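You operate a simulated robot arm through the tools that you are given. There is no shell and no other tool. Be economical: measure what you need, move in short steps, check, and stop when the job is done.

You are at the controls of a simulated robot arm. One attempt, no reset.

JOB
Nest the small tub in the medium, add the white bun, lid it.

It is judged by the outcome, as a careful person would: the job done as asked, and still so three seconds after it is handed in. It fails if anything else is knocked over, pushed out of place, dropped, spilled or broken. Lids that push on must go on centred and level and be pressed home; caps that screw on are set level and turned clockwise until they are tight.

ROBOT AND FRAMES
A 7-joint arm with a two-finger parallel gripper, fixed in place. Base frame: the origin is at the foot of the arm, x ahead of it, y to its left, z up; the work surface is at about z = 0.914. Readings come in m, degrees, newtons and seconds.
With the tool pointing down near the work surface it reaches from about 0.28 to 0.68 m from the base axis. Its first joint turns from -66.0 to 66.0 degrees. Payload 1.57 kg.
Tool frame: the origin (TCP) lies between the finger pads and is the grasp point; the fingertips stand 0.03 m ahead of it; z points along the fingers, y is the line along which they close. Largest opening 0.11 m; finger width 0.024, thickness 0.012; the body of the gripper, 0.048 by 0.112 m, starts 0.078 m behind the TCP.
Orientation is told as [roll, pitch, yaw] about the base's x, y, z axes, in that order, counted from this pose: with the fingers straight down and closing along the base's y, the tool's x points along the base's -x, its y along +y and its z along -z.

CONTROLS
- The arm moves only by the tool jog_arm. Its argument "commands" is a list of rows, each a list of 3 entries, a list of its own where there are three numbers: the shift along the tool's x, y, z in units of 40 mm (1.0 is 40 mm), then the turn, a rotation vector about the tool's x, y, z in units of 8 degrees (1.0 is 8 degrees), then the finger opening in m, from 0 to 0.11. In form: [[[tx, ty, tz], [rx, ry, rz], hand], ...]. A call has 1 to 12 rows; each row shifts and turns the commanded pose from where the row before left it, along the tool's axes as they then stand. A call with a number of a shift or a turn outside -1 to 1 is refused whole. Each row takes 0.2 s and may step no farther than 0.05 m and 8.6 degrees from the row before; otherwise, or with a gripper value out of range, the whole call is refused. Where a pose cannot be reached the arm comes as near as it can. A force on the tool above 70 N (or 10 N above the force at the start of the call, whichever is more), or a blocked arm, ends the call early, and 0.2 s more pass. The fingers move at their own pace (about 0.108 m/s each) and stop on an object; they squeeze with about 31 N. The grip force told is the motor's: it shows also when the fingers shut on nothing. Time passes only in rows, and 0.2 s behind the last, so rows that do not move let the fingers close. It gives the time, the measured TCP pose, the force on the tool (base axes), the opening and the grip force at its end, in the units of the frame above (readings bear some noise).
- Cameras (640 x 400 px; columns grow to the right, rows downward): "scene" is fixed at [0.1553, -0.3811, 1.4085]; the picture's right is [0.87, -0.49, 0.00], its down [-0.26, -0.47, -0.84] and it looks along [0.41, 0.74, -0.54] (base axes); focal length 306 px, centre (320, 200). "wrist" rides on the gripper at [-0.036, 0, -0.08] in the tool frame; the picture's right is [0.00, -1.00, 0.00], its down [0.97, 0.00, -0.24] and it looks along [0.24, 0.00, 0.97] (tool axes); focal length 218 px, centre (320, 200). There is no depth. A picture from a camera that has moved, and an enlarged one, comes with that camera's place and axes in the base frame and with its lens.
- capture(camera): a new picture of that camera. It takes no simulated time.
- zoom(camera, box): a new picture of the part [left, top, right, bottom] of that camera's present view, enlarged. It takes no simulated time.
- finish_job(): hands the job in; it is judged then, once.

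Go step by step. Nothing tells you positions but the pictures and the camera data: compare them with the known pose of the tool, close in by small moves and look again before you grip or let go. The budget is 120 turns and 68 pictures, counting those below and the enlarged ones. Unless the task says otherwise, let go and move clear before handing in, and close with one line.

The tools are called after ">>>" by a JSON object that holds its "name" and its "arguments". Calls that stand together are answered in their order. jog_arm: Moves the arm, as the interface text tells. Its arguments: {"type":"object","properties":{"commands":{"type":"array","items":{"type":"array"}}},"required":["commands"]} The other tools are called the same way: capture (camera) takes a picture; zoom (camera, box) takes an enlarged picture of a part of a camera's view; finish_job () hands the job in.

At the start:

```text
t: 0.0
tool_pos: [0.3295, 0.1554, 1.239]
ee_rot: [0.0, -0.1, 0.0]
force: [-0.5, -0.4, -0.5]
gripper_width: 0.1099
grip_force: 0.1
```

scene: 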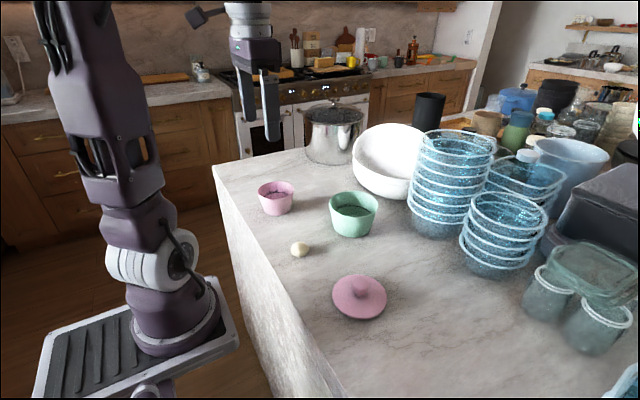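
wrist: 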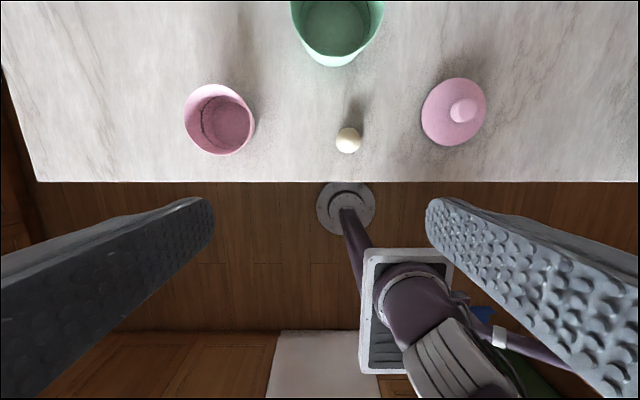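

The pink tub is on the left, the green tub ahead, the bun in the middle and the knobbed lid on the right. I'll look closer to measure sizes before moving.

>>> {"name": "zoom", "arguments": {"camera": "scene", "box": [230, 160, 410, 272]}}

>>> {"name": "zoom", "arguments": {"camera": "scene", "box": [270, 230, 430, 330]}}

>>> {"name": "zoom", "arguments": {"camera": "wrist", "box": [160, 0, 500, 200]}}

```text
3.56 times, centred on (320, 216) of scene
camera zoom: at [0.1553, -0.3811, 1.4085], right [0.87, -0.49, 0.0], down [-0.26, -0.47, -0.84], along [0.41, 0.74, -0.54], focal length 1089 px, centre (320, 143)
```

zoom: 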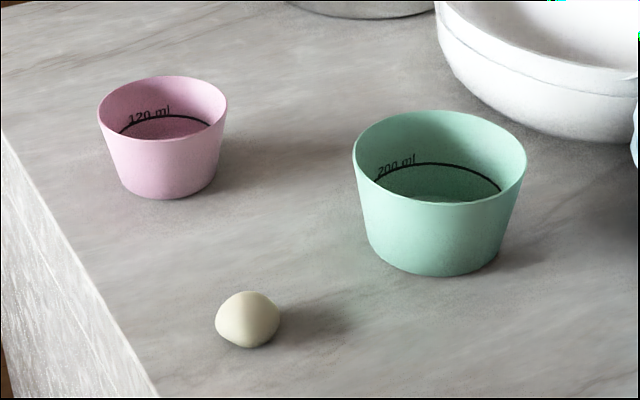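

```text
4.00 times, centred on (350, 280) of scene
camera zoom: at [0.1553, -0.3811, 1.4085], right [0.87, -0.49, 0.0], down [-0.26, -0.47, -0.84], along [0.41, 0.74, -0.54], focal length 1225 px, centre (200, -120)
```

zoom: 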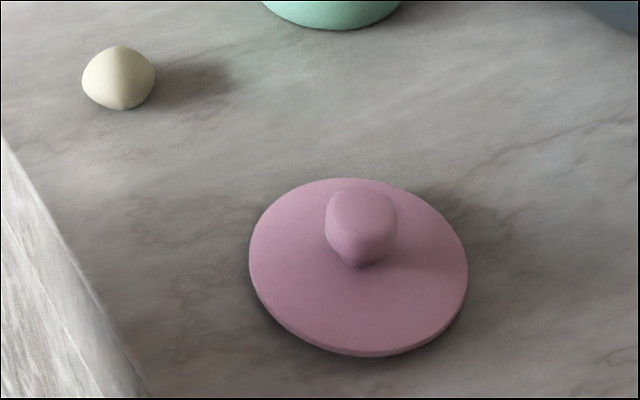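

```text
1.88 times, centred on (330, 100) of wrist
camera zoom: at [0.3641, 0.1553, 1.3189], right [0.0, -1.0, 0.0], down [-0.97, 0.0, 0.24], along [-0.24, 0.0, -0.97], focal length 411 px, centre (301, 388)
```

zoom: 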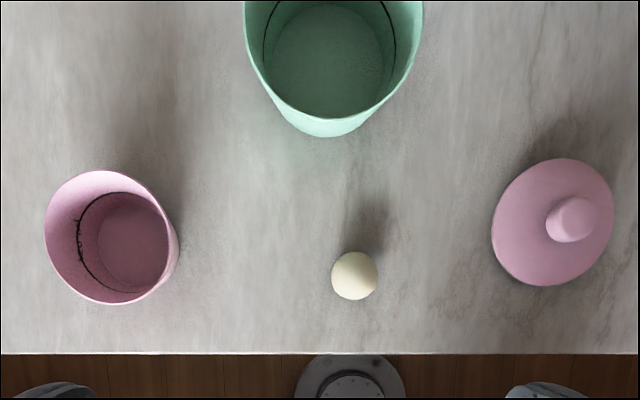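

The lid is about 0.108 m across, the pink rim about 0.099 m and the green rim about 0.12 m. The pink tub is near (0.40, 0.307) and the green one near (0.54, 0.138). I'll go above the pink tub and plan to hold it from inside by opening the fingers, so it can sit centred in the green.

>>> {"name": "jog_arm", "arguments": {"commands": [[[-0.35, 0.76, 0.6], [0, 0, 0], 0.04], [[-0.35, 0.76, 0.6], [0, 0, 0], 0.04], [[-0.35, 0.76, 0.6], [0, 0, 0], 0.04], [[-0.35, 0.76, 0.6], [0, 0, 0], 0.04], [[-0.35, 0.76, 0.6], [0, 0, 0], 0.04], [[0, 0, 0], [0, 0, 0], 0.04]]}}

>>> {"name": "capture", "arguments": {"camera": "wrist"}}

>>> {"name": "zoom", "arguments": {"camera": "scene", "box": [210, 90, 370, 230]}}

```text
t: 1.4
tool_pos: [0.3967, 0.3105, 1.1188]
ee_rot: [0.0, -0.1, 0.1]
force: [0.5, 0.0, -0.6]
gripper_width: 0.0398
grip_force: 0.1
```

```text
62 pictures are left
camera wrist: at [0.4327, 0.3089, 1.1988], right [0.0, -1.0, 0.0], down [-0.97, 0.0, 0.24], along [-0.24, 0.0, -0.97], focal length 218 px, centre (320, 200)
```

wrist: 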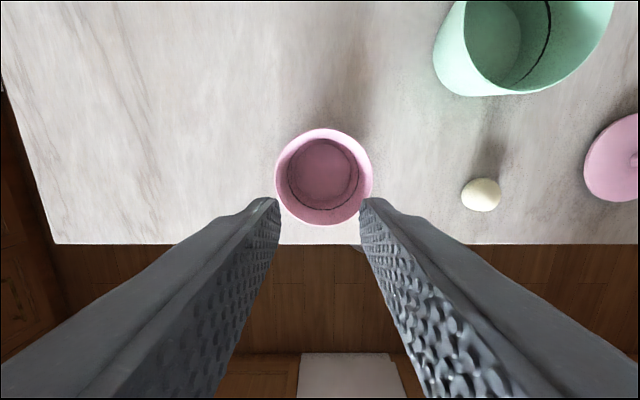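

```text
2.86 times, centred on (290, 160) of scene
camera zoom: at [0.1553, -0.3811, 1.4085], right [0.87, -0.49, 0.0], down [-0.26, -0.47, -0.84], along [0.41, 0.74, -0.54], focal length 875 px, centre (406, 314)
```

zoom: 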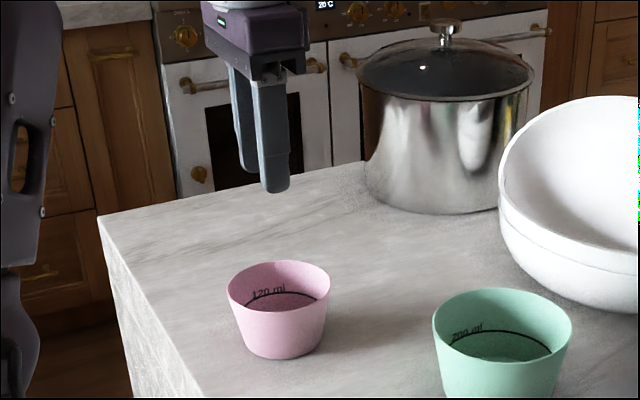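

The tub rim centre works out near (0.402, 0.305), almost under the tool. I'll lower the narrow fingers inside it, then look.

>>> {"name": "jog_arm", "arguments": {"commands": [[[-0.08, -0.08, 0.9], [0, 0, 0], 0.04], [[0, 0, 0.9], [0, 0, 0], 0.04], [[0, 0, 0.9], [0, 0, 0], 0.04], [[0, 0, 0.7], [0, 0, 0], 0.04], [[0, 0, 0], [0, 0, 0], 0.04]]}}

>>> {"name": "capture", "arguments": {"camera": "wrist"}}

>>> {"name": "zoom", "arguments": {"camera": "scene", "box": [210, 130, 370, 230]}}

```text
t: 2.6
tool_pos: [0.4041, 0.3042, 0.984]
ee_rot: [-0.1, 0.0, 0.1]
force: [-0.1, -0.5, 0.0]
gripper_width: 0.0401
grip_force: 0.0
```

```text
60 pictures are left
camera wrist: at [0.4383, 0.3043, 1.0634], right [0.0, -1.0, 0.0], down [-0.97, 0.0, 0.24], along [-0.24, 0.0, -0.97], focal length 218 px, centre (320, 200)
```

wrist: 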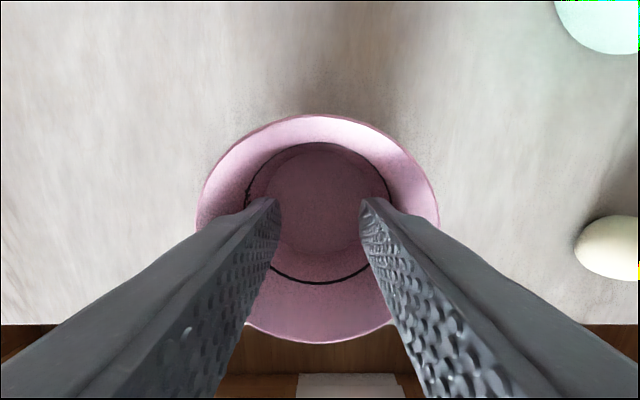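

```text
4.00 times, centred on (290, 180) of scene
camera zoom: at [0.1553, -0.3811, 1.4085], right [0.87, -0.49, 0.0], down [-0.26, -0.47, -0.84], along [0.41, 0.74, -0.54], focal length 1225 px, centre (440, 280)
```

zoom: 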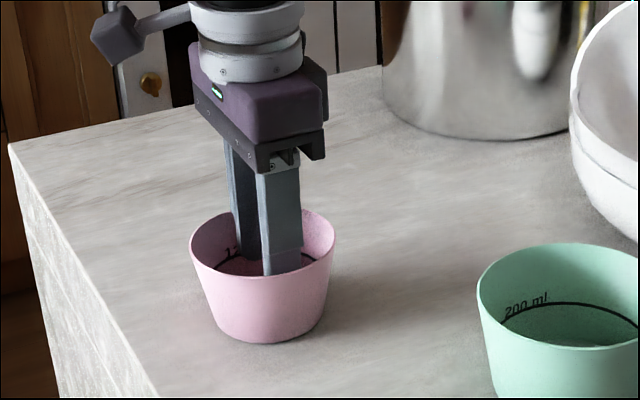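

The fingers are well centred in the tub. I'll go 10 mm deeper and open gently against the walls.

>>> {"name": "jog_arm", "arguments": {"commands": [[[0, 0, 0.25], [0, 0, 0], 0.04], [[0, 0, 0], [0, 0, 0], 0.05], [[0, 0, 0], [0, 0, 0], 0.06], [[0, 0, 0], [0, 0, 0], 0.07], [[0, 0, 0], [0, 0, 0], 0.08], [[0, 0, 0], [0, 0, 0], 0.08]]}}

>>> {"name": "capture", "arguments": {"camera": "wrist"}}

```text
t: 4.0
tool_pos: [0.4024, 0.3055, 0.9755]
ee_rot: [-0.1, 0.0, 0.0]
force: [-1.4, -0.4, 1.7]
gripper_width: 0.0523
grip_force: 0.0
```

```text
58 pictures are left
camera wrist: at [0.4375, 0.3039, 1.0541], right [0.0, -1.0, 0.0], down [-0.97, 0.0, 0.24], along [-0.24, 0.0, -0.97], focal length 218 px, centre (320, 200)
```

wrist: 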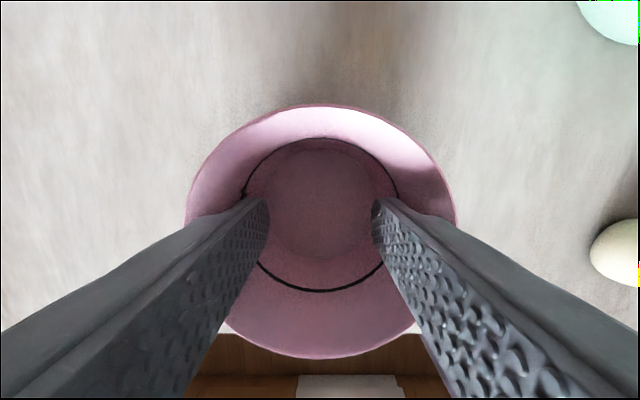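

The fingers stopped on the walls at 0.052 m, so the inside hold works. I'll lift slowly and check.

>>> {"name": "jog_arm", "arguments": {"commands": [[[0, 0, -0.1], [0, 0, 0], 0.085], [[0, 0, -0.2], [0, 0, 0], 0.085], [[0, 0, -0.3], [0, 0, 0], 0.085], [[0, 0, -0.4], [0, 0, 0], 0.085]]}}

>>> {"name": "zoom", "arguments": {"camera": "scene", "box": [210, 130, 370, 230]}}

```text
t: 5.0
tool_pos: [0.4013, 0.3058, 1.0141]
ee_rot: [0.0, 0.1, 0.0]
force: [-0.3, -0.2, -1.4]
gripper_width: 0.053
grip_force: 0.2
```

```text
4.00 times, centred on (290, 180) of scene
camera zoom: at [0.1553, -0.3811, 1.4085], right [0.87, -0.49, 0.0], down [-0.26, -0.47, -0.84], along [0.41, 0.74, -0.54], focal length 1225 px, centre (440, 280)
```

zoom: 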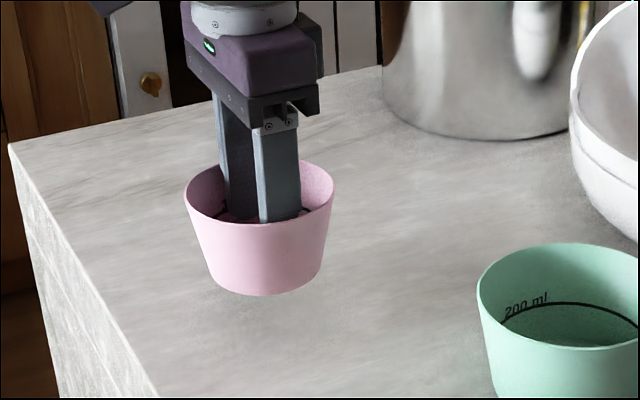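

The tub came up level. I'll raise it above the green rim, move halfway over, and look for a better fix on the green tub.

>>> {"name": "jog_arm", "arguments": {"commands": [[[0, 0, -0.5], [0, 0, 0], 0.085], [[0, 0, -0.6], [0, 0, 0], 0.085], [[0, 0, -0.6], [0, 0, 0], 0.085], [[0, 0, -0.5], [0, 0, 0], 0.085], [[-0.3, -0.4, -0.3], [0, 0, 0], 0.085], [[-0.4, -0.5, 0], [0, 0, 0], 0.085], [[-0.4, -0.5, 0], [0, 0, 0], 0.085], [[-0.3, -0.3, 0], [0, 0, 0], 0.085], [[0, 0, 0], [0, 0, 0], 0.085]]}}

>>> {"name": "capture", "arguments": {"camera": "wrist"}}

>>> {"name": "capture", "arguments": {"camera": "scene"}}

```text
t: 7.0
tool_pos: [0.4576, 0.2342, 1.113]
ee_rot: [0.0, 0.0, 0.0]
force: [0.4, -0.9, -1.1]
gripper_width: 0.0535
grip_force: 0.1
```

```text
56 pictures are left
camera wrist: at [0.4928, 0.2347, 1.1926], right [0.0, -1.0, 0.0], down [-0.97, 0.0, 0.24], along [-0.24, 0.0, -0.97], focal length 218 px, centre (320, 200)
```

wrist: 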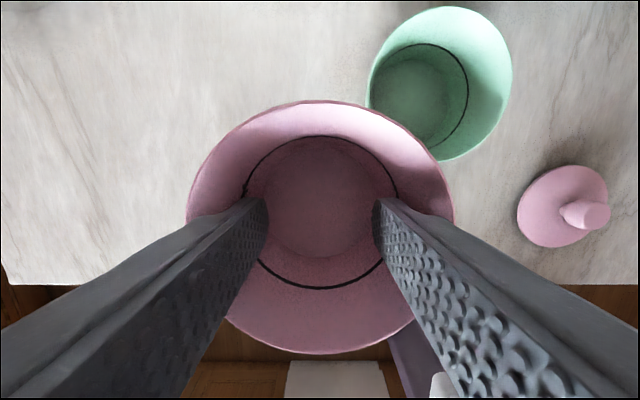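

```text
55 pictures are left
```

scene: 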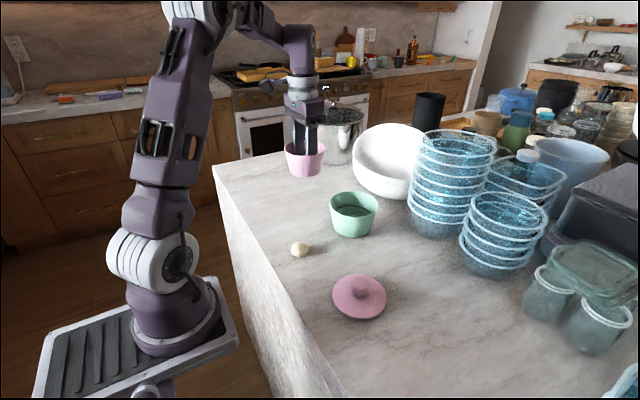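

I'll enlarge the green tub to fix its rim centre.

>>> {"name": "zoom", "arguments": {"camera": "wrist", "box": [340, 0, 620, 175]}}

```text
2.29 times, centred on (480, 88) of wrist
camera zoom: at [0.4928, 0.2347, 1.1926], right [0.0, -1.0, 0.0], down [-0.97, 0.0, 0.24], along [-0.24, 0.0, -0.97], focal length 499 px, centre (-46, 457)
```

zoom: 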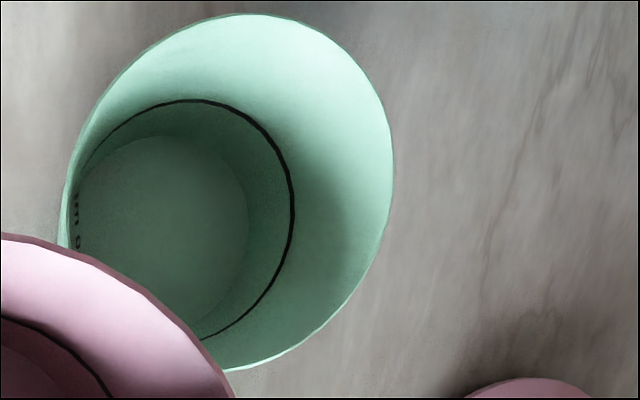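

The green rim centre comes out at (0.540, 0.131) with a diameter of about 0.122 m, and the pink tub sits centred on the tool. I'll move over the green tub.

>>> {"name": "jog_arm", "arguments": {"commands": [[[-0.415, -0.518, 0], [0, 0, 0], 0.085], [[-0.415, -0.518, 0], [0, 0, 0], 0.085], [[-0.415, -0.518, 0], [0, 0, 0], 0.085], [[-0.415, -0.518, 0], [0, 0, 0], 0.085], [[-0.415, -0.518, 0], [0, 0, 0], 0.085], [[0, 0, 0.5], [0, 0, 0], 0.085], [[0, 0, 0.3], [0, 0, 0], 0.085], [[0, 0, 0], [0, 0, 0], 0.085]]}}

>>> {"name": "capture", "arguments": {"camera": "wrist"}}

>>> {"name": "zoom", "arguments": {"camera": "scene", "box": [280, 145, 424, 235]}}

```text
t: 8.8
tool_pos: [0.5432, 0.1334, 1.0821]
ee_rot: [0.1, 0.1, 0.0]
force: [0.3, -0.4, -2.2]
gripper_width: 0.0535
grip_force: 0.0
```

```text
53 pictures are left
camera wrist: at [0.577, 0.1323, 1.1608], right [0.0, -1.0, 0.0], down [-0.97, 0.0, 0.24], along [-0.24, 0.0, -0.97], focal length 218 px, centre (320, 200)
```

wrist: 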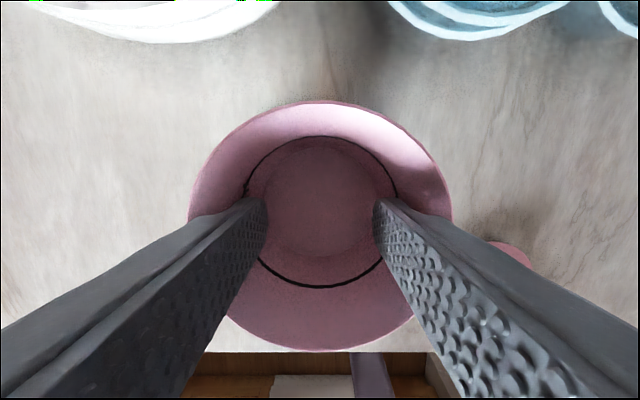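

```text
4.44 times, centred on (352, 190) of scene
camera zoom: at [0.1553, -0.3811, 1.4085], right [0.87, -0.49, 0.0], down [-0.26, -0.47, -0.84], along [0.41, 0.74, -0.54], focal length 1361 px, centre (178, 244)
```

zoom: 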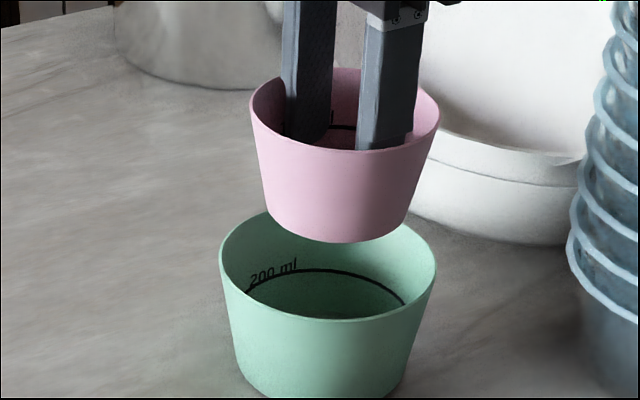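

The alignment is within about 3 mm. I'll correct x by -2.5 mm and y by +1 mm, then lower partway into the green tub.

>>> {"name": "jog_arm", "arguments": {"commands": [[[0.065, 0.025, 0.3], [0, 0, 0], 0.085], [[0, 0, 0.4], [0, 0, 0], 0.085], [[0, 0, 0.4], [0, 0, 0], 0.085], [[0, 0, 0.4], [0, 0, 0], 0.085], [[0, 0, 0], [0, 0, 0], 0.085]]}}

>>> {"name": "capture", "arguments": {"camera": "wrist"}}

>>> {"name": "zoom", "arguments": {"camera": "scene", "box": [280, 155, 424, 245]}}

```text
t: 10.0
tool_pos: [0.5385, 0.1338, 1.0217]
ee_rot: [0.0, 0.0, 0.0]
force: [-0.4, -0.1, -0.4]
gripper_width: 0.0541
grip_force: 0.1
```

```text
51 pictures are left
camera wrist: at [0.5734, 0.1336, 1.1009], right [0.0, -1.0, 0.0], down [-0.97, 0.0, 0.24], along [-0.24, 0.0, -0.97], focal length 218 px, centre (320, 200)
```

wrist: 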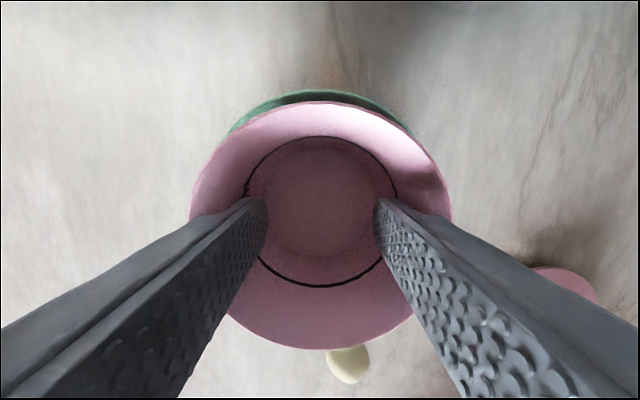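

```text
4.44 times, centred on (352, 200) of scene
camera zoom: at [0.1553, -0.3811, 1.4085], right [0.87, -0.49, 0.0], down [-0.26, -0.47, -0.84], along [0.41, 0.74, -0.54], focal length 1361 px, centre (178, 200)
```

zoom: 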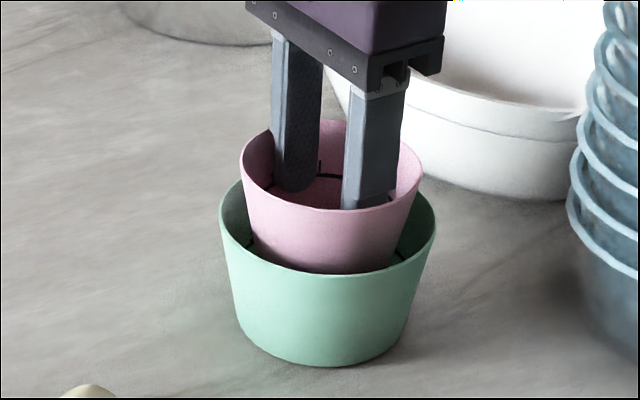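

It's centred and inside the rim. I'll lower to just above the green tub's floor.

>>> {"name": "jog_arm", "arguments": {"commands": [[[0, 0, 0.4], [0, 0, 0], 0.085], [[0, 0, 0.3], [0, 0, 0], 0.085], [[0, 0, 0.2], [0, 0, 0], 0.085], [[0, 0, 0], [0, 0, 0], 0.085]]}}

>>> {"name": "zoom", "arguments": {"camera": "scene", "box": [280, 155, 424, 245]}}

```text
t: 11.0
tool_pos: [0.5383, 0.135, 0.9854]
ee_rot: [0.0, 0.0, 0.1]
force: [-0.3, 0.4, -1.8]
gripper_width: 0.0541
grip_force: 0.1
```

```text
4.44 times, centred on (352, 200) of scene
camera zoom: at [0.1553, -0.3811, 1.4085], right [0.87, -0.49, 0.0], down [-0.26, -0.47, -0.84], along [0.41, 0.74, -0.54], focal length 1361 px, centre (178, 200)
```

zoom: 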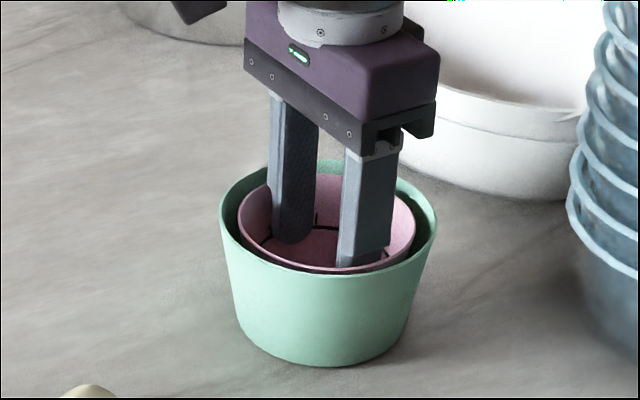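

It's nearly down and centred. I'll take tiny steps until the force shows contact.

>>> {"name": "jog_arm", "arguments": {"commands": [[[0, 0, 0.05], [0, 0, 0], 0.085], [[0, 0, 0.05], [0, 0, 0], 0.085], [[0, 0, 0], [0, 0, 0], 0.085]]}}

```text
t: 11.8
tool_pos: [0.5389, 0.1363, 0.9833]
ee_rot: [0.0, -0.2, 0.0]
force: [-3.8, 0.3, 17.8]
gripper_width: 0.0544
grip_force: 0.0
```

There's contact at about 18 N, so the pink tub is on the floor of the green one. I'll ease off, bring the fingers in, and rise.

>>> {"name": "jog_arm", "arguments": {"commands": [[[0, 0, -0.04], [0, 0, 0], 0.085], [[0, 0, 0], [0, 0, 0], 0.05], [[0, 0, 0], [0, 0, 0], 0.04], [[0, 0, 0], [0, 0, 0], 0.04], [[0, 0, -0.4], [0, 0, 0], 0.04], [[0, 0, -0.8], [0, 0, 0], 0.04], [[0, 0, -0.9], [0, 0, 0], 0.04], [[0, 0, -0.9], [0, 0, 0], 0.04], [[0, 0, 0], [0, 0, 0], 0.04]]}}

>>> {"name": "capture", "arguments": {"camera": "wrist"}}

>>> {"name": "zoom", "arguments": {"camera": "scene", "box": [270, 165, 414, 255]}}

```text
t: 13.8
tool_pos: [0.5419, 0.1337, 1.1051]
ee_rot: [-0.1, 0.1, 0.0]
force: [-0.3, 0.1, 0.3]
gripper_width: 0.0399
grip_force: 0.0
```

```text
48 pictures are left
camera wrist: at [0.576, 0.1324, 1.1846], right [0.0, -1.0, 0.0], down [-0.97, 0.0, 0.24], along [-0.24, 0.0, -0.97], focal length 218 px, centre (320, 200)
```

wrist: 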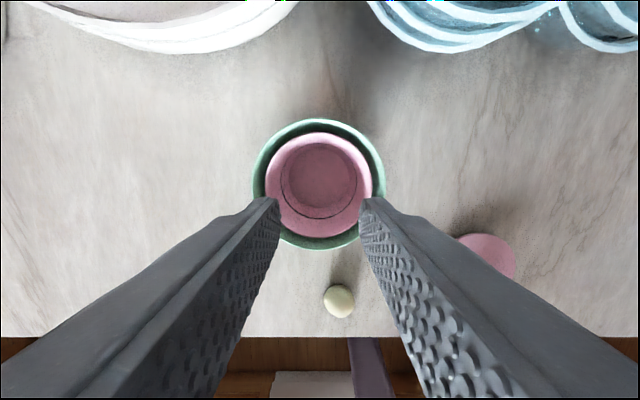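

```text
4.44 times, centred on (342, 210) of scene
camera zoom: at [0.1552, -0.3811, 1.4085], right [0.87, -0.49, 0.0], down [-0.26, -0.47, -0.84], along [0.41, 0.74, -0.54], focal length 1361 px, centre (222, 156)
```

zoom: 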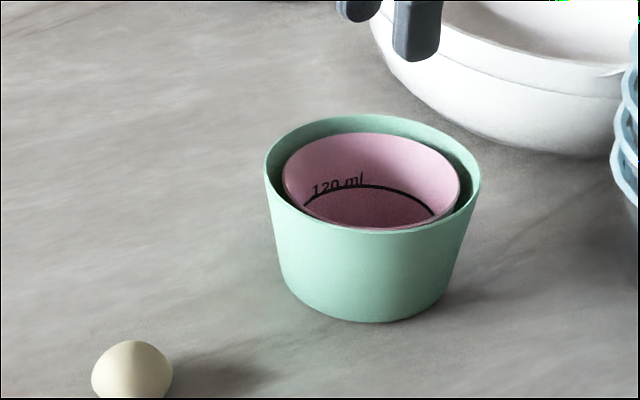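

The small tub is nested, level and centred near (0.540, 0.133). The bun is near (0.374, 0.107) and about 0.04 m wide; I'll move above it with the fingers open.

>>> {"name": "jog_arm", "arguments": {"commands": [[[0.8, -0.1, 0], [0, 0, 0], 0.07], [[0.8, -0.1, 0], [0, 0, 0], 0.07], [[0.8, -0.1, 0], [0, 0, 0], 0.07], [[0.6, -0.1, 0.4], [0, 0, 0], 0.07], [[0.6, -0.1, 0.6], [0, 0, 0], 0.07], [[0.56, -0.125, 0.6], [0, 0, 0], 0.07], [[0, 0, 0], [0, 0, 0], 0.07]]}}

>>> {"name": "capture", "arguments": {"camera": "wrist"}}

```text
t: 15.4
tool_pos: [0.373, 0.1099, 1.0405]
ee_rot: [0.1, 0.1, 0.0]
force: [-0.2, 0.1, 0.5]
gripper_width: 0.0702
grip_force: 0.1
```

```text
46 pictures are left
camera wrist: at [0.4086, 0.1088, 1.12], right [0.0, -1.0, 0.0], down [-0.97, 0.0, 0.24], along [-0.24, 0.0, -0.97], focal length 218 px, centre (320, 200)
```

wrist: 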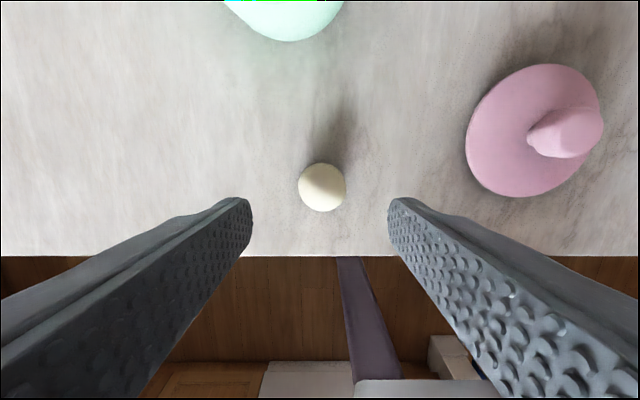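

The bun is at (0.374, 0.1065). I'll lower so the fingertips sit a little below its middle, then look before gripping.

>>> {"name": "jog_arm", "arguments": {"commands": [[[-0.025, -0.06, 0.7], [0, 0, 0], 0.07], [[0, 0, 0.7], [0, 0, 0], 0.07], [[0, 0, 0.5], [0, 0, 0], 0.07], [[0, 0, 0.24], [0, 0, 0], 0.07], [[0, 0, 0], [0, 0, 0], 0.07]]}}

>>> {"name": "capture", "arguments": {"camera": "wrist"}}

>>> {"name": "zoom", "arguments": {"camera": "scene", "box": [250, 205, 378, 285]}}

```text
t: 16.6
tool_pos: [0.3747, 0.1071, 0.9536]
ee_rot: [-0.1, 0.0, 0.0]
force: [1.5, -0.4, 0.0]
gripper_width: 0.07
grip_force: 0.0
```

```text
45 pictures are left
camera wrist: at [0.4089, 0.1056, 1.0332], right [0.0, -1.0, 0.0], down [-0.97, 0.0, 0.24], along [-0.24, 0.0, -0.97], focal length 218 px, centre (320, 200)
```

wrist: 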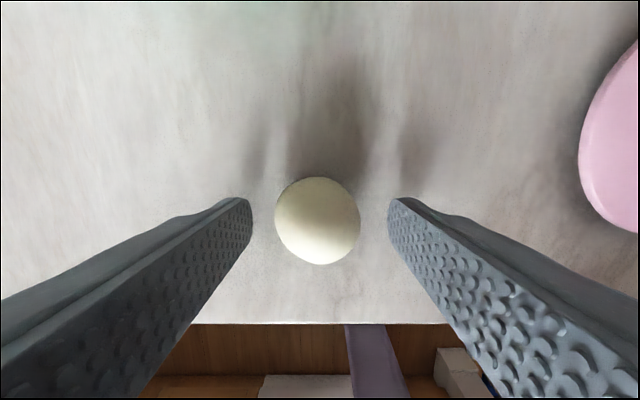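

```text
5.00 times, centred on (314, 245) of scene
camera zoom: at [0.1553, -0.3811, 1.4085], right [0.87, -0.49, 0.0], down [-0.26, -0.47, -0.84], along [0.41, 0.74, -0.54], focal length 1531 px, centre (350, -25)
```

zoom: 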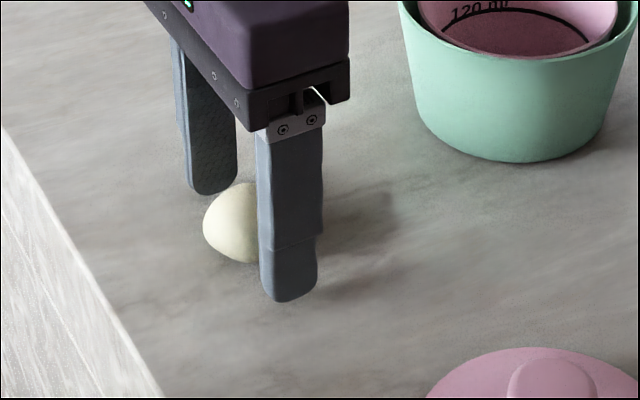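

The bun is centred between the pads. I'll grip and lift a little.

>>> {"name": "jog_arm", "arguments": {"commands": [[[0, 0, 0], [0, 0, 0], 0.05], [[0, 0, 0], [0, 0, 0], 0.03], [[0, 0, 0], [0, 0, 0], 0.03], [[0, 0, -0.3], [0, 0, 0], 0.03], [[0, 0, -0.5], [0, 0, 0], 0.03]]}}

>>> {"name": "zoom", "arguments": {"camera": "scene", "box": [250, 185, 378, 265]}}

>>> {"name": "capture", "arguments": {"camera": "wrist"}}

```text
t: 17.8
tool_pos: [0.3747, 0.1076, 0.9853]
ee_rot: [-0.1, 0.0, 0.1]
force: [0.0, -0.5, -0.3]
gripper_width: 0.0294
grip_force: 0.0
```

```text
5.00 times, centred on (314, 225) of scene
camera zoom: at [0.1553, -0.3811, 1.4085], right [0.87, -0.49, 0.0], down [-0.26, -0.47, -0.84], along [0.41, 0.74, -0.54], focal length 1531 px, centre (350, 75)
```

zoom: 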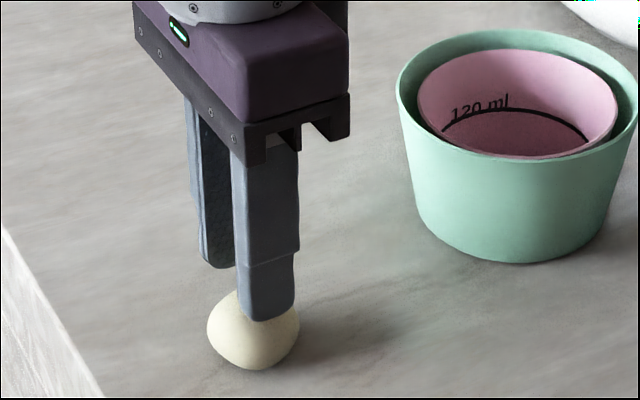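

```text
42 pictures are left
camera wrist: at [0.4092, 0.1063, 1.0637], right [0.0, -1.0, 0.0], down [-0.97, 0.0, 0.24], along [-0.24, 0.0, -0.97], focal length 218 px, centre (320, 200)
```

wrist: 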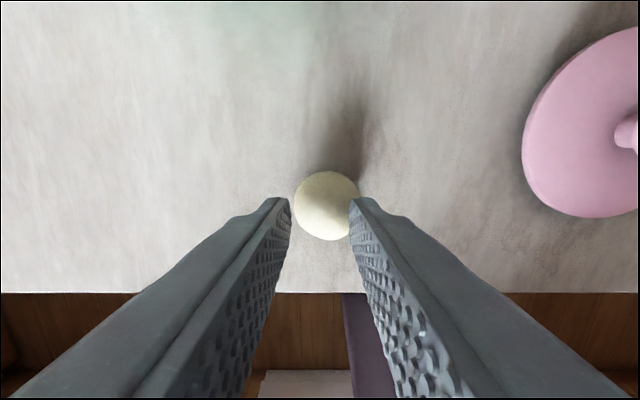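

The fingers closed too high and slid over the domed bun; it stayed on the table, shifted only about 4 mm. I'll open, recentre, go lower and grip tighter.

>>> {"name": "jog_arm", "arguments": {"commands": [[[0, 0, -0.3], [0, 0, 0], 0.07], [[0.02, -0.1, 0], [0, 0, 0], 0.07], [[0, 0, 0], [0, 0, 0], 0.07], [[0, 0, 0.6], [0, 0, 0], 0.07], [[0, 0, 0.5], [0, 0, 0], 0.07], [[0, 0, 0.14], [0, 0, 0], 0.07], [[0, 0, 0], [0, 0, 0], 0.07]]}}

>>> {"name": "capture", "arguments": {"camera": "wrist"}}

>>> {"name": "zoom", "arguments": {"camera": "scene", "box": [250, 205, 378, 285]}}

```text
t: 19.3
tool_pos: [0.3732, 0.1032, 0.9502]
ee_rot: [0.0, -0.1, 0.0]
force: [-5.7, 1.4, 20.5]
gripper_width: 0.0699
grip_force: 0.1
stopped in row 7: the force on the tool passed its limit (the readings are from after the stop); the commanded pose is now the measured one
```

```text
41 pictures are left
camera wrist: at [0.4071, 0.1024, 1.0293], right [0.0, -1.0, 0.0], down [-0.97, 0.0, 0.24], along [-0.24, 0.0, -0.97], focal length 218 px, centre (320, 200)
```

wrist: 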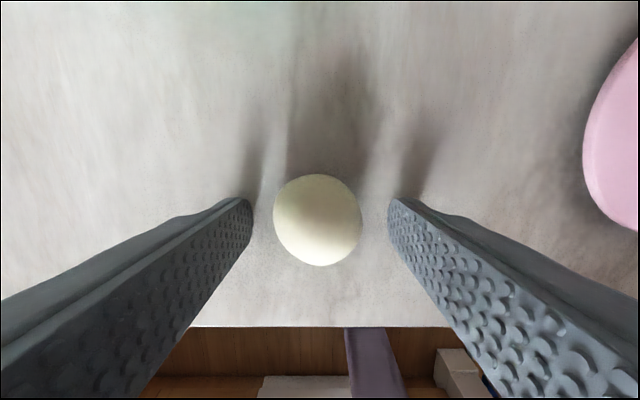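

```text
5.00 times, centred on (314, 245) of scene
camera zoom: at [0.1549, -0.3812, 1.4086], right [0.87, -0.49, 0.0], down [-0.26, -0.47, -0.84], along [0.41, 0.74, -0.54], focal length 1531 px, centre (350, -25)
```

zoom: 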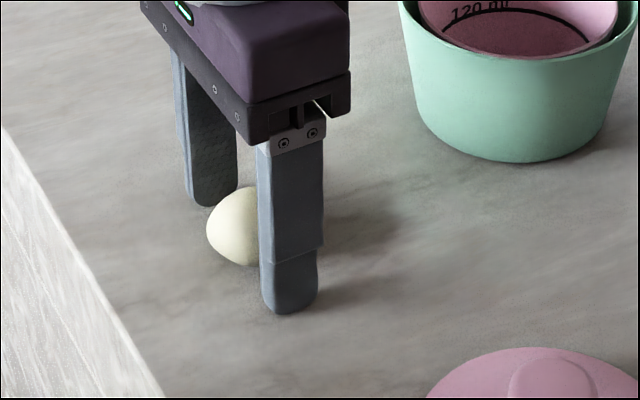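

The fingertips touched the table. I'll back up about 1.5 mm, close fully and read the width.

>>> {"name": "jog_arm", "arguments": {"commands": [[[0, 0, -0.03], [0, 0, 0], 0.05], [[0, 0, 0], [0, 0, 0], 0.03], [[0, 0, 0], [0, 0, 0], 0.01], [[0, 0, 0], [0, 0, 0], 0.01]]}}

>>> {"name": "capture", "arguments": {"camera": "wrist"}}

```text
t: 20.3
tool_pos: [0.373, 0.102, 0.9518]
ee_rot: [0.1, -0.1, 0.0]
force: [0.0, -1.1, 0.1]
gripper_width: 0.0399
grip_force: 31.3
```

```text
39 pictures are left
camera wrist: at [0.4075, 0.1023, 1.0299], right [0.0, -1.0, 0.0], down [-0.97, 0.0, 0.24], along [-0.24, 0.0, -0.97], focal length 218 px, centre (320, 200)
```

wrist: 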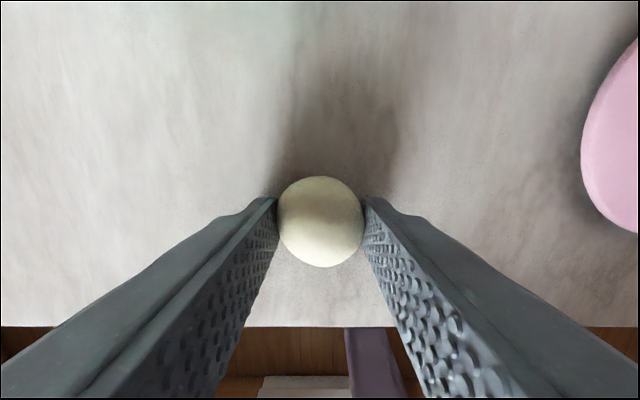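

Now the grip is firm: 0.040 m at 31 N. I'll lift gently and check.

>>> {"name": "jog_arm", "arguments": {"commands": [[[0, 0, -0.1], [0, 0, 0], 0.01], [[0, 0, -0.2], [0, 0, 0], 0.01], [[0, 0, -0.4], [0, 0, 0], 0.01], [[0, 0, 0], [0, 0, 0], 0.01]]}}

>>> {"name": "zoom", "arguments": {"camera": "scene", "box": [250, 185, 378, 265]}}

```text
t: 21.3
tool_pos: [0.3721, 0.1032, 0.9788]
ee_rot: [-0.1, -0.1, 0.0]
force: [-0.7, 0.0, 0.4]
gripper_width: 0.0402
grip_force: 30.8
```

```text
5.00 times, centred on (314, 225) of scene
camera zoom: at [0.1553, -0.3811, 1.4085], right [0.87, -0.49, 0.0], down [-0.26, -0.47, -0.84], along [0.41, 0.74, -0.54], focal length 1531 px, centre (350, 75)
```

zoom: 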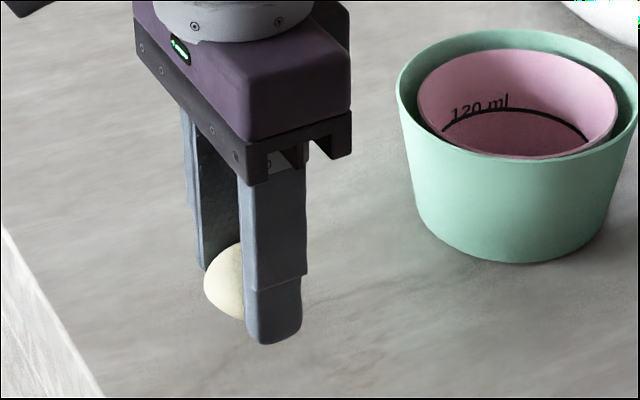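

The bun is held. I'll raise it and carry it over the tubs, whose centre is near (0.538, 0.134).

>>> {"name": "jog_arm", "arguments": {"commands": [[[0, 0, -0.7], [0, 0, 0], 0.01], [[0, 0, -0.7], [0, 0, 0], 0.01], [[0, 0, -0.7], [0, 0, 0], 0.01], [[-0.6, 0.1, 0], [0, 0, 0], 0.01], [[-0.7, 0.14, 0], [0, 0, 0], 0.01], [[-0.7, 0.14, 0], [0, 0, 0], 0.01], [[-0.7, 0.14, 0], [0, 0, 0], 0.01], [[-0.7, 0.14, 0], [0, 0, 0], 0.01], [[-0.74, 0.13, 0], [0, 0, 0], 0.01], [[0, 0, 0], [0, 0, 0], 0.01]]}}

>>> {"name": "capture", "arguments": {"camera": "wrist"}}

>>> {"name": "zoom", "arguments": {"camera": "scene", "box": [280, 145, 424, 235]}}

```text
t: 23.5
tool_pos: [0.5383, 0.1366, 1.0621]
ee_rot: [0.1, -0.1, 0.0]
force: [-0.1, -1.3, -1.4]
gripper_width: 0.0398
grip_force: 30.4
```

```text
37 pictures are left
camera wrist: at [0.5738, 0.1361, 1.1424], right [0.0, -1.0, 0.0], down [-0.97, 0.0, 0.24], along [-0.24, 0.0, -0.97], focal length 218 px, centre (320, 200)
```

wrist: 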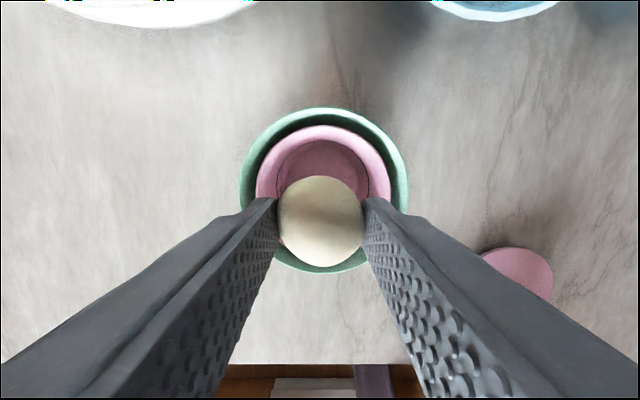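

```text
4.44 times, centred on (352, 190) of scene
camera zoom: at [0.1553, -0.3811, 1.4085], right [0.87, -0.49, 0.0], down [-0.26, -0.47, -0.84], along [0.41, 0.74, -0.54], focal length 1361 px, centre (178, 244)
```

zoom: 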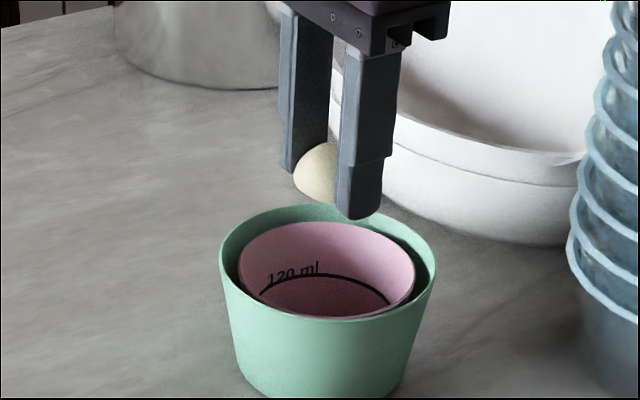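

The tool needs a 3 mm shift in -y. Then I'll lower the bun into the pink tub.

>>> {"name": "jog_arm", "arguments": {"commands": [[[0, -0.07, 0.3], [0, 0, 0], 0.01], [[0, 0, 0.5], [0, 0, 0], 0.01], [[0, 0, 0.5], [0, 0, 0], 0.01], [[0, 0, 0.5], [0, 0, 0], 0.01], [[0, 0, 0.4], [0, 0, 0], 0.01], [[0, 0, 0.2], [0, 0, 0], 0.01], [[0, 0, 0], [0, 0, 0], 0.01]]}}

>>> {"name": "capture", "arguments": {"camera": "wrist"}}

>>> {"name": "zoom", "arguments": {"camera": "scene", "box": [280, 155, 424, 245]}}

```text
t: 25.1
tool_pos: [0.5392, 0.1333, 0.9658]
ee_rot: [0.1, -0.1, -0.1]
force: [0.3, 0.1, -0.8]
gripper_width: 0.0399
grip_force: 30.9
```

```text
35 pictures are left
camera wrist: at [0.5739, 0.1325, 1.0456], right [0.0, -1.0, 0.0], down [-0.97, 0.0, 0.24], along [-0.24, 0.0, -0.97], focal length 218 px, centre (320, 200)
```

wrist: 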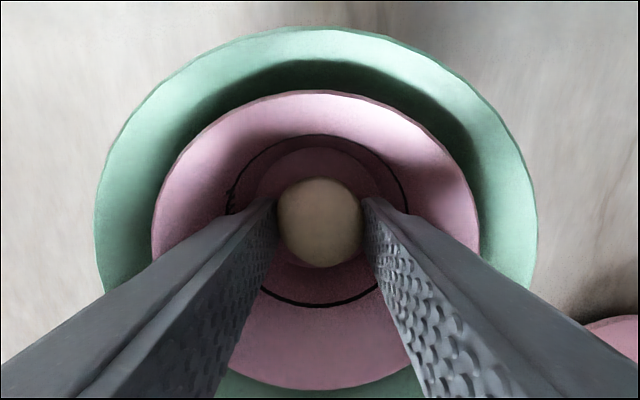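

```text
4.44 times, centred on (352, 200) of scene
camera zoom: at [0.1553, -0.3811, 1.4085], right [0.87, -0.49, 0.0], down [-0.26, -0.47, -0.84], along [0.41, 0.74, -0.54], focal length 1361 px, centre (178, 200)
```

zoom: 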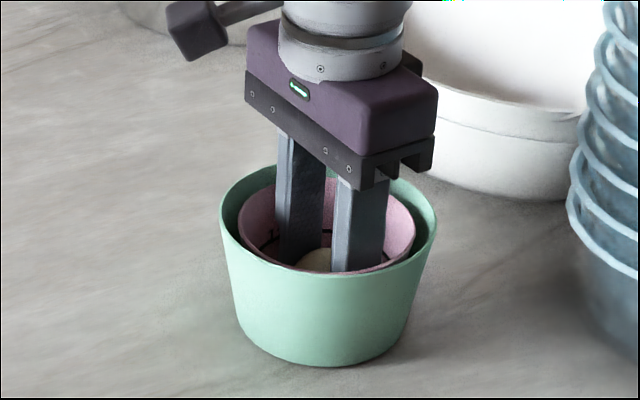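

It's centred and near the floor. I'll lower in 1.5 mm steps until I feel contact.

>>> {"name": "jog_arm", "arguments": {"commands": [[[0, 0, 0.04], [0, 0, 0], 0.01], [[0, 0, 0.04], [0, 0, 0], 0.01], [[0, 0, 0.04], [0, 0, 0], 0.01], [[0, 0, 0], [0, 0, 0], 0.01]]}}

```text
t: 26.1
tool_pos: [0.5397, 0.1344, 0.9618]
ee_rot: [0.2, -0.2, 0.0]
force: [0.1, -0.8, -0.6]
gripper_width: 0.0399
grip_force: 31.0
```

>>> {"name": "jog_arm", "arguments": {"commands": [[[0, 0, 0.04], [0, 0, 0], 0.01], [[0, 0, 0.04], [0, 0, 0], 0.01], [[0, 0, 0], [0, 0, 0], 0.01]]}}

```text
t: 26.9
tool_pos: [0.5378, 0.133, 0.9589]
ee_rot: [0.1, -0.2, 0.0]
force: [-0.8, 1.7, 3.5]
gripper_width: 0.0401
grip_force: 30.9
```

There's light contact now, about 3.5 N. I'll open a little to free the bun and rise straight up.

>>> {"name": "jog_arm", "arguments": {"commands": [[[0, 0, 0], [0, 0, 0], 0.043], [[0, 0, 0], [0, 0, 0], 0.045], [[0, 0, -0.15], [0, 0, 0], 0.046], [[0, 0, -0.4], [0, 0, 0], 0.048], [[0, 0, -0.7], [0, 0, 0], 0.05], [[0, 0, -0.9], [0, 0, 0], 0.05], [[0, 0, -0.9], [0, 0, 0], 0.05], [[0, 0, 0], [0, 0, 0], 0.05]]}}

>>> {"name": "capture", "arguments": {"camera": "wrist"}}

>>> {"name": "zoom", "arguments": {"camera": "scene", "box": [270, 165, 414, 255]}}

```text
t: 28.7
tool_pos: [0.5376, 0.1303, 1.0829]
ee_rot: [0.1, -0.1, -0.1]
force: [-0.7, -0.3, -1.8]
gripper_width: 0.0439
grip_force: 0.1
```

```text
33 pictures are left
camera wrist: at [0.5731, 0.1307, 1.1622], right [0.0, -1.0, 0.0], down [-0.97, 0.0, 0.24], along [-0.24, 0.0, -0.97], focal length 218 px, centre (320, 200)
```

wrist: 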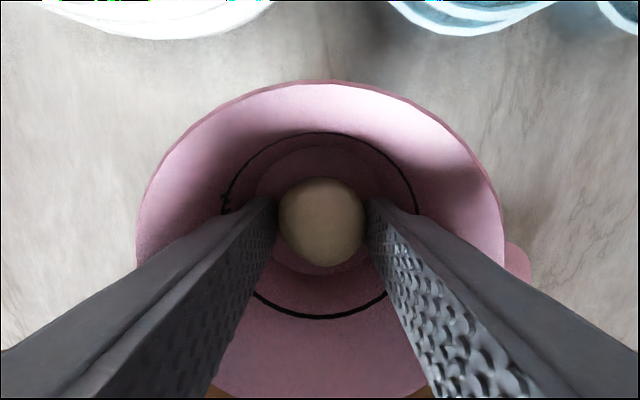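

```text
4.44 times, centred on (342, 210) of scene
camera zoom: at [0.1553, -0.3811, 1.4085], right [0.87, -0.49, 0.0], down [-0.26, -0.47, -0.84], along [0.41, 0.74, -0.54], focal length 1361 px, centre (222, 156)
```

zoom: 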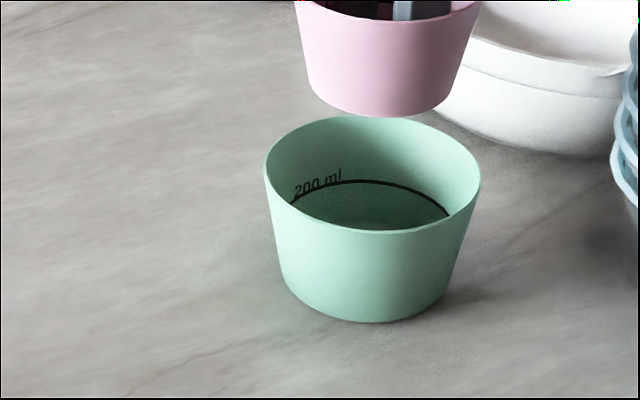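

The opening fingers braced against the tub's inside and lifted it along with the bun. Nothing has fallen, so I'll check that it's level before lowering it back.

>>> {"name": "zoom", "arguments": {"camera": "scene", "box": [270, 135, 414, 225]}}

```text
4.44 times, centred on (342, 180) of scene
camera zoom: at [0.1553, -0.3811, 1.4085], right [0.87, -0.49, 0.0], down [-0.26, -0.47, -0.84], along [0.41, 0.74, -0.54], focal length 1361 px, centre (222, 289)
```

zoom: 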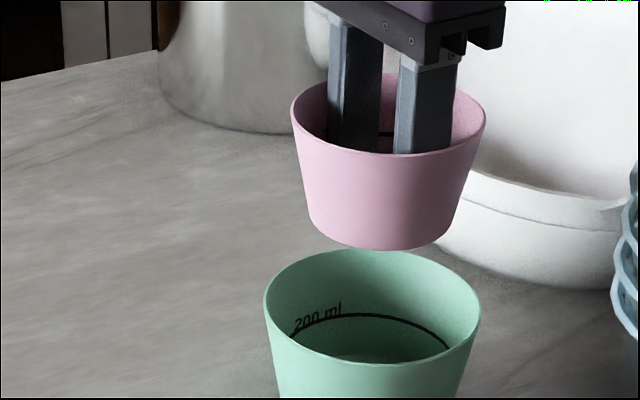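

It's level and still aligned. I'll lower it back into the green tub, and this time release at an opening of 0.042 m, between the bun and the walls.

>>> {"name": "jog_arm", "arguments": {"commands": [[[0, 0, 0.5], [0, 0, 0], 0.05], [[0, 0, 0.5], [0, 0, 0], 0.05], [[0, 0, 0.5], [0, 0, 0], 0.05], [[0, 0, 0.5], [0, 0, 0], 0.05], [[0, 0, 0.5], [0, 0, 0], 0.05], [[0, 0, 0.3], [0, 0, 0], 0.05], [[0, 0, 0.1], [0, 0, 0], 0.05], [[0, 0, 0], [0, 0, 0], 0.05]]}}

>>> {"name": "zoom", "arguments": {"camera": "scene", "box": [270, 155, 414, 245]}}

```text
t: 30.5
tool_pos: [0.5372, 0.1312, 0.9669]
ee_rot: [0.1, -0.1, 0.0]
force: [0.8, 0.0, -1.6]
gripper_width: 0.0441
grip_force: 0.1
```

```text
4.44 times, centred on (342, 200) of scene
camera zoom: at [0.1553, -0.3811, 1.4085], right [0.87, -0.49, 0.0], down [-0.26, -0.47, -0.84], along [0.41, 0.74, -0.54], focal length 1361 px, centre (222, 200)
```

zoom: 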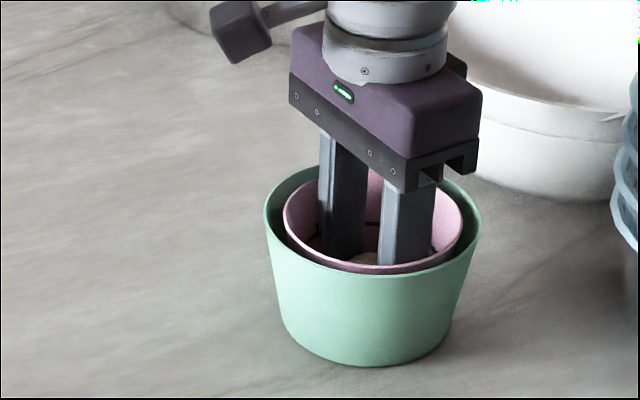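

>>> {"name": "jog_arm", "arguments": {"commands": [[[0, 0, 0.05], [0, 0, 0], 0.05], [[0, 0, 0.05], [0, 0, 0], 0.05], [[0, 0, 0.03], [0, 0, 0], 0.05], [[0, 0, 0], [0, 0, 0], 0.05]]}}

```text
t: 31.5
tool_pos: [0.5376, 0.1323, 0.9594]
ee_rot: [0.0, -0.1, 0.1]
force: [-0.8, -0.5, -0.6]
gripper_width: 0.0437
grip_force: 0.1
```

>>> {"name": "jog_arm", "arguments": {"commands": [[[0, 0, 0.04], [0, 0, 0], 0.05], [[0, 0, 0], [0, 0, 0], 0.05]]}}

```text
t: 32.1
tool_pos: [0.5382, 0.1312, 0.9589]
ee_rot: [0.1, -0.2, -0.1]
force: [-2.5, 0.9, 7.8]
gripper_width: 0.0441
grip_force: 0.1
```

The tub is back on the floor (8 N). I'll narrow to 0.042 m so the fingers clear both walls and bun, then rise a little and check.

>>> {"name": "jog_arm", "arguments": {"commands": [[[0, 0, 0], [0, 0, 0], 0.042], [[0, 0, 0], [0, 0, 0], 0.042], [[0, 0, -0.1], [0, 0, 0], 0.042], [[0, 0, -0.3], [0, 0, 0], 0.042], [[0, 0, 0], [0, 0, 0], 0.042]]}}

>>> {"name": "zoom", "arguments": {"camera": "scene", "box": [270, 155, 414, 245]}}

>>> {"name": "capture", "arguments": {"camera": "wrist"}}

```text
t: 33.3
tool_pos: [0.539, 0.132, 0.9751]
ee_rot: [0.1, -0.1, 0.1]
force: [-0.3, 0.2, -0.2]
gripper_width: 0.0417
grip_force: 0.1
```

```text
4.44 times, centred on (342, 200) of scene
camera zoom: at [0.1552, -0.3811, 1.4085], right [0.87, -0.49, 0.0], down [-0.26, -0.47, -0.84], along [0.41, 0.74, -0.54], focal length 1361 px, centre (222, 200)
```

zoom: 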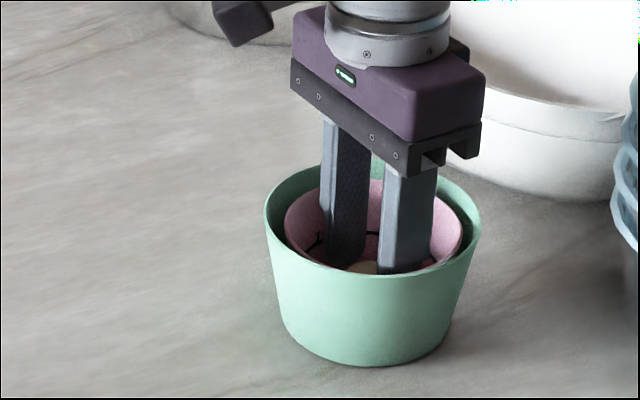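

```text
28 pictures are left
camera wrist: at [0.5738, 0.1315, 1.054], right [0.0, -1.0, 0.0], down [-0.97, 0.0, 0.24], along [-0.24, 0.0, -0.97], focal length 218 px, centre (320, 200)
```

wrist: 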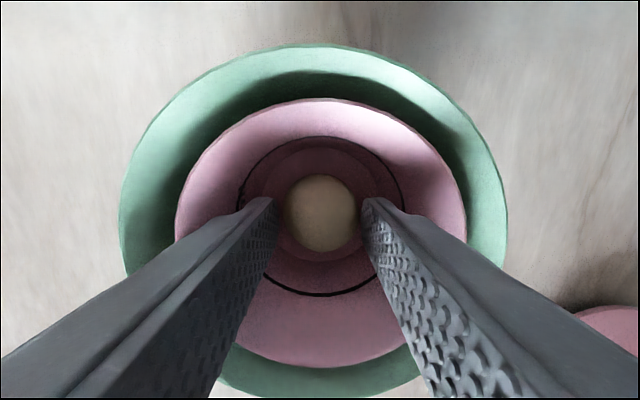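

The bun stays in the tub and the tub stays put. Now I'll rise and move over toward the lid near (0.422, -0.068).

>>> {"name": "jog_arm", "arguments": {"commands": [[[0, 0, -0.5], [0, 0, 0], 0.042], [[0, 0, -0.8], [0, 0, 0], 0.042], [[0, 0, -0.9], [0, 0, 0], 0.042], [[0, 0, -0.8], [0, 0, 0], 0.05], [[0.5, -0.8, 0], [0, 0, 0], 0.06], [[0.5, -0.85, 0], [0, 0, 0], 0.07], [[0.5, -0.85, 0], [0, 0, 0], 0.07], [[0.5, -0.85, 0], [0, 0, 0], 0.07], [[0.5, -0.85, 0], [0, 0, 0], 0.07], [[0.4, -0.8, 0], [0, 0, 0], 0.07], [[0, 0, 0], [0, 0, 0], 0.07]]}}

>>> {"name": "capture", "arguments": {"camera": "wrist"}}

>>> {"name": "zoom", "arguments": {"camera": "scene", "box": [270, 165, 414, 255]}}

```text
t: 35.7
tool_pos: [0.4215, -0.0678, 1.0948]
ee_rot: [0.0, -0.2, 0.0]
force: [1.0, 0.0, 0.3]
gripper_width: 0.0702
grip_force: 0.0
```

```text
27 pictures are left
camera wrist: at [0.4572, -0.0693, 1.1744], right [0.0, -1.0, 0.0], down [-0.97, 0.0, 0.24], along [-0.24, 0.0, -0.97], focal length 218 px, centre (320, 200)
```

wrist: 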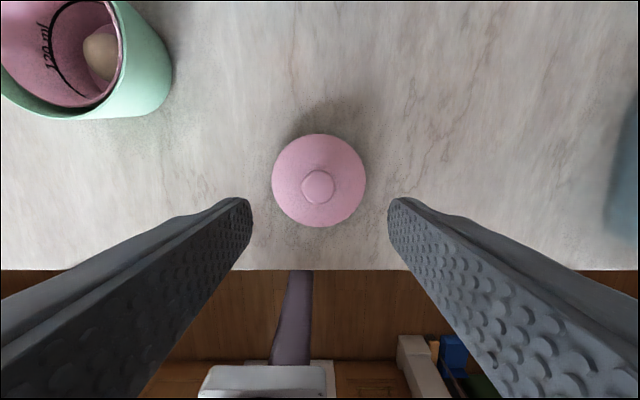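

```text
4.44 times, centred on (342, 210) of scene
camera zoom: at [0.1552, -0.3811, 1.4085], right [0.87, -0.49, 0.0], down [-0.26, -0.47, -0.84], along [0.41, 0.74, -0.54], focal length 1361 px, centre (222, 156)
```

zoom: 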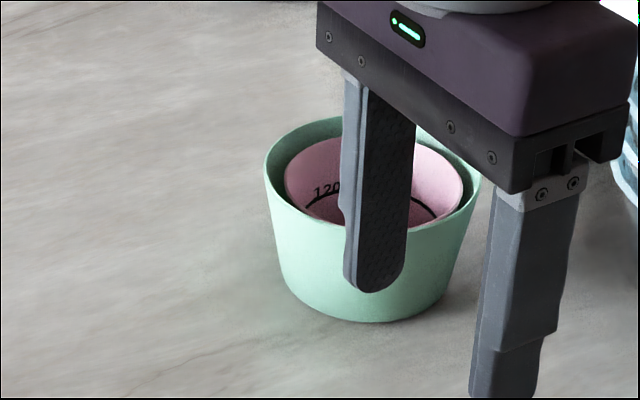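

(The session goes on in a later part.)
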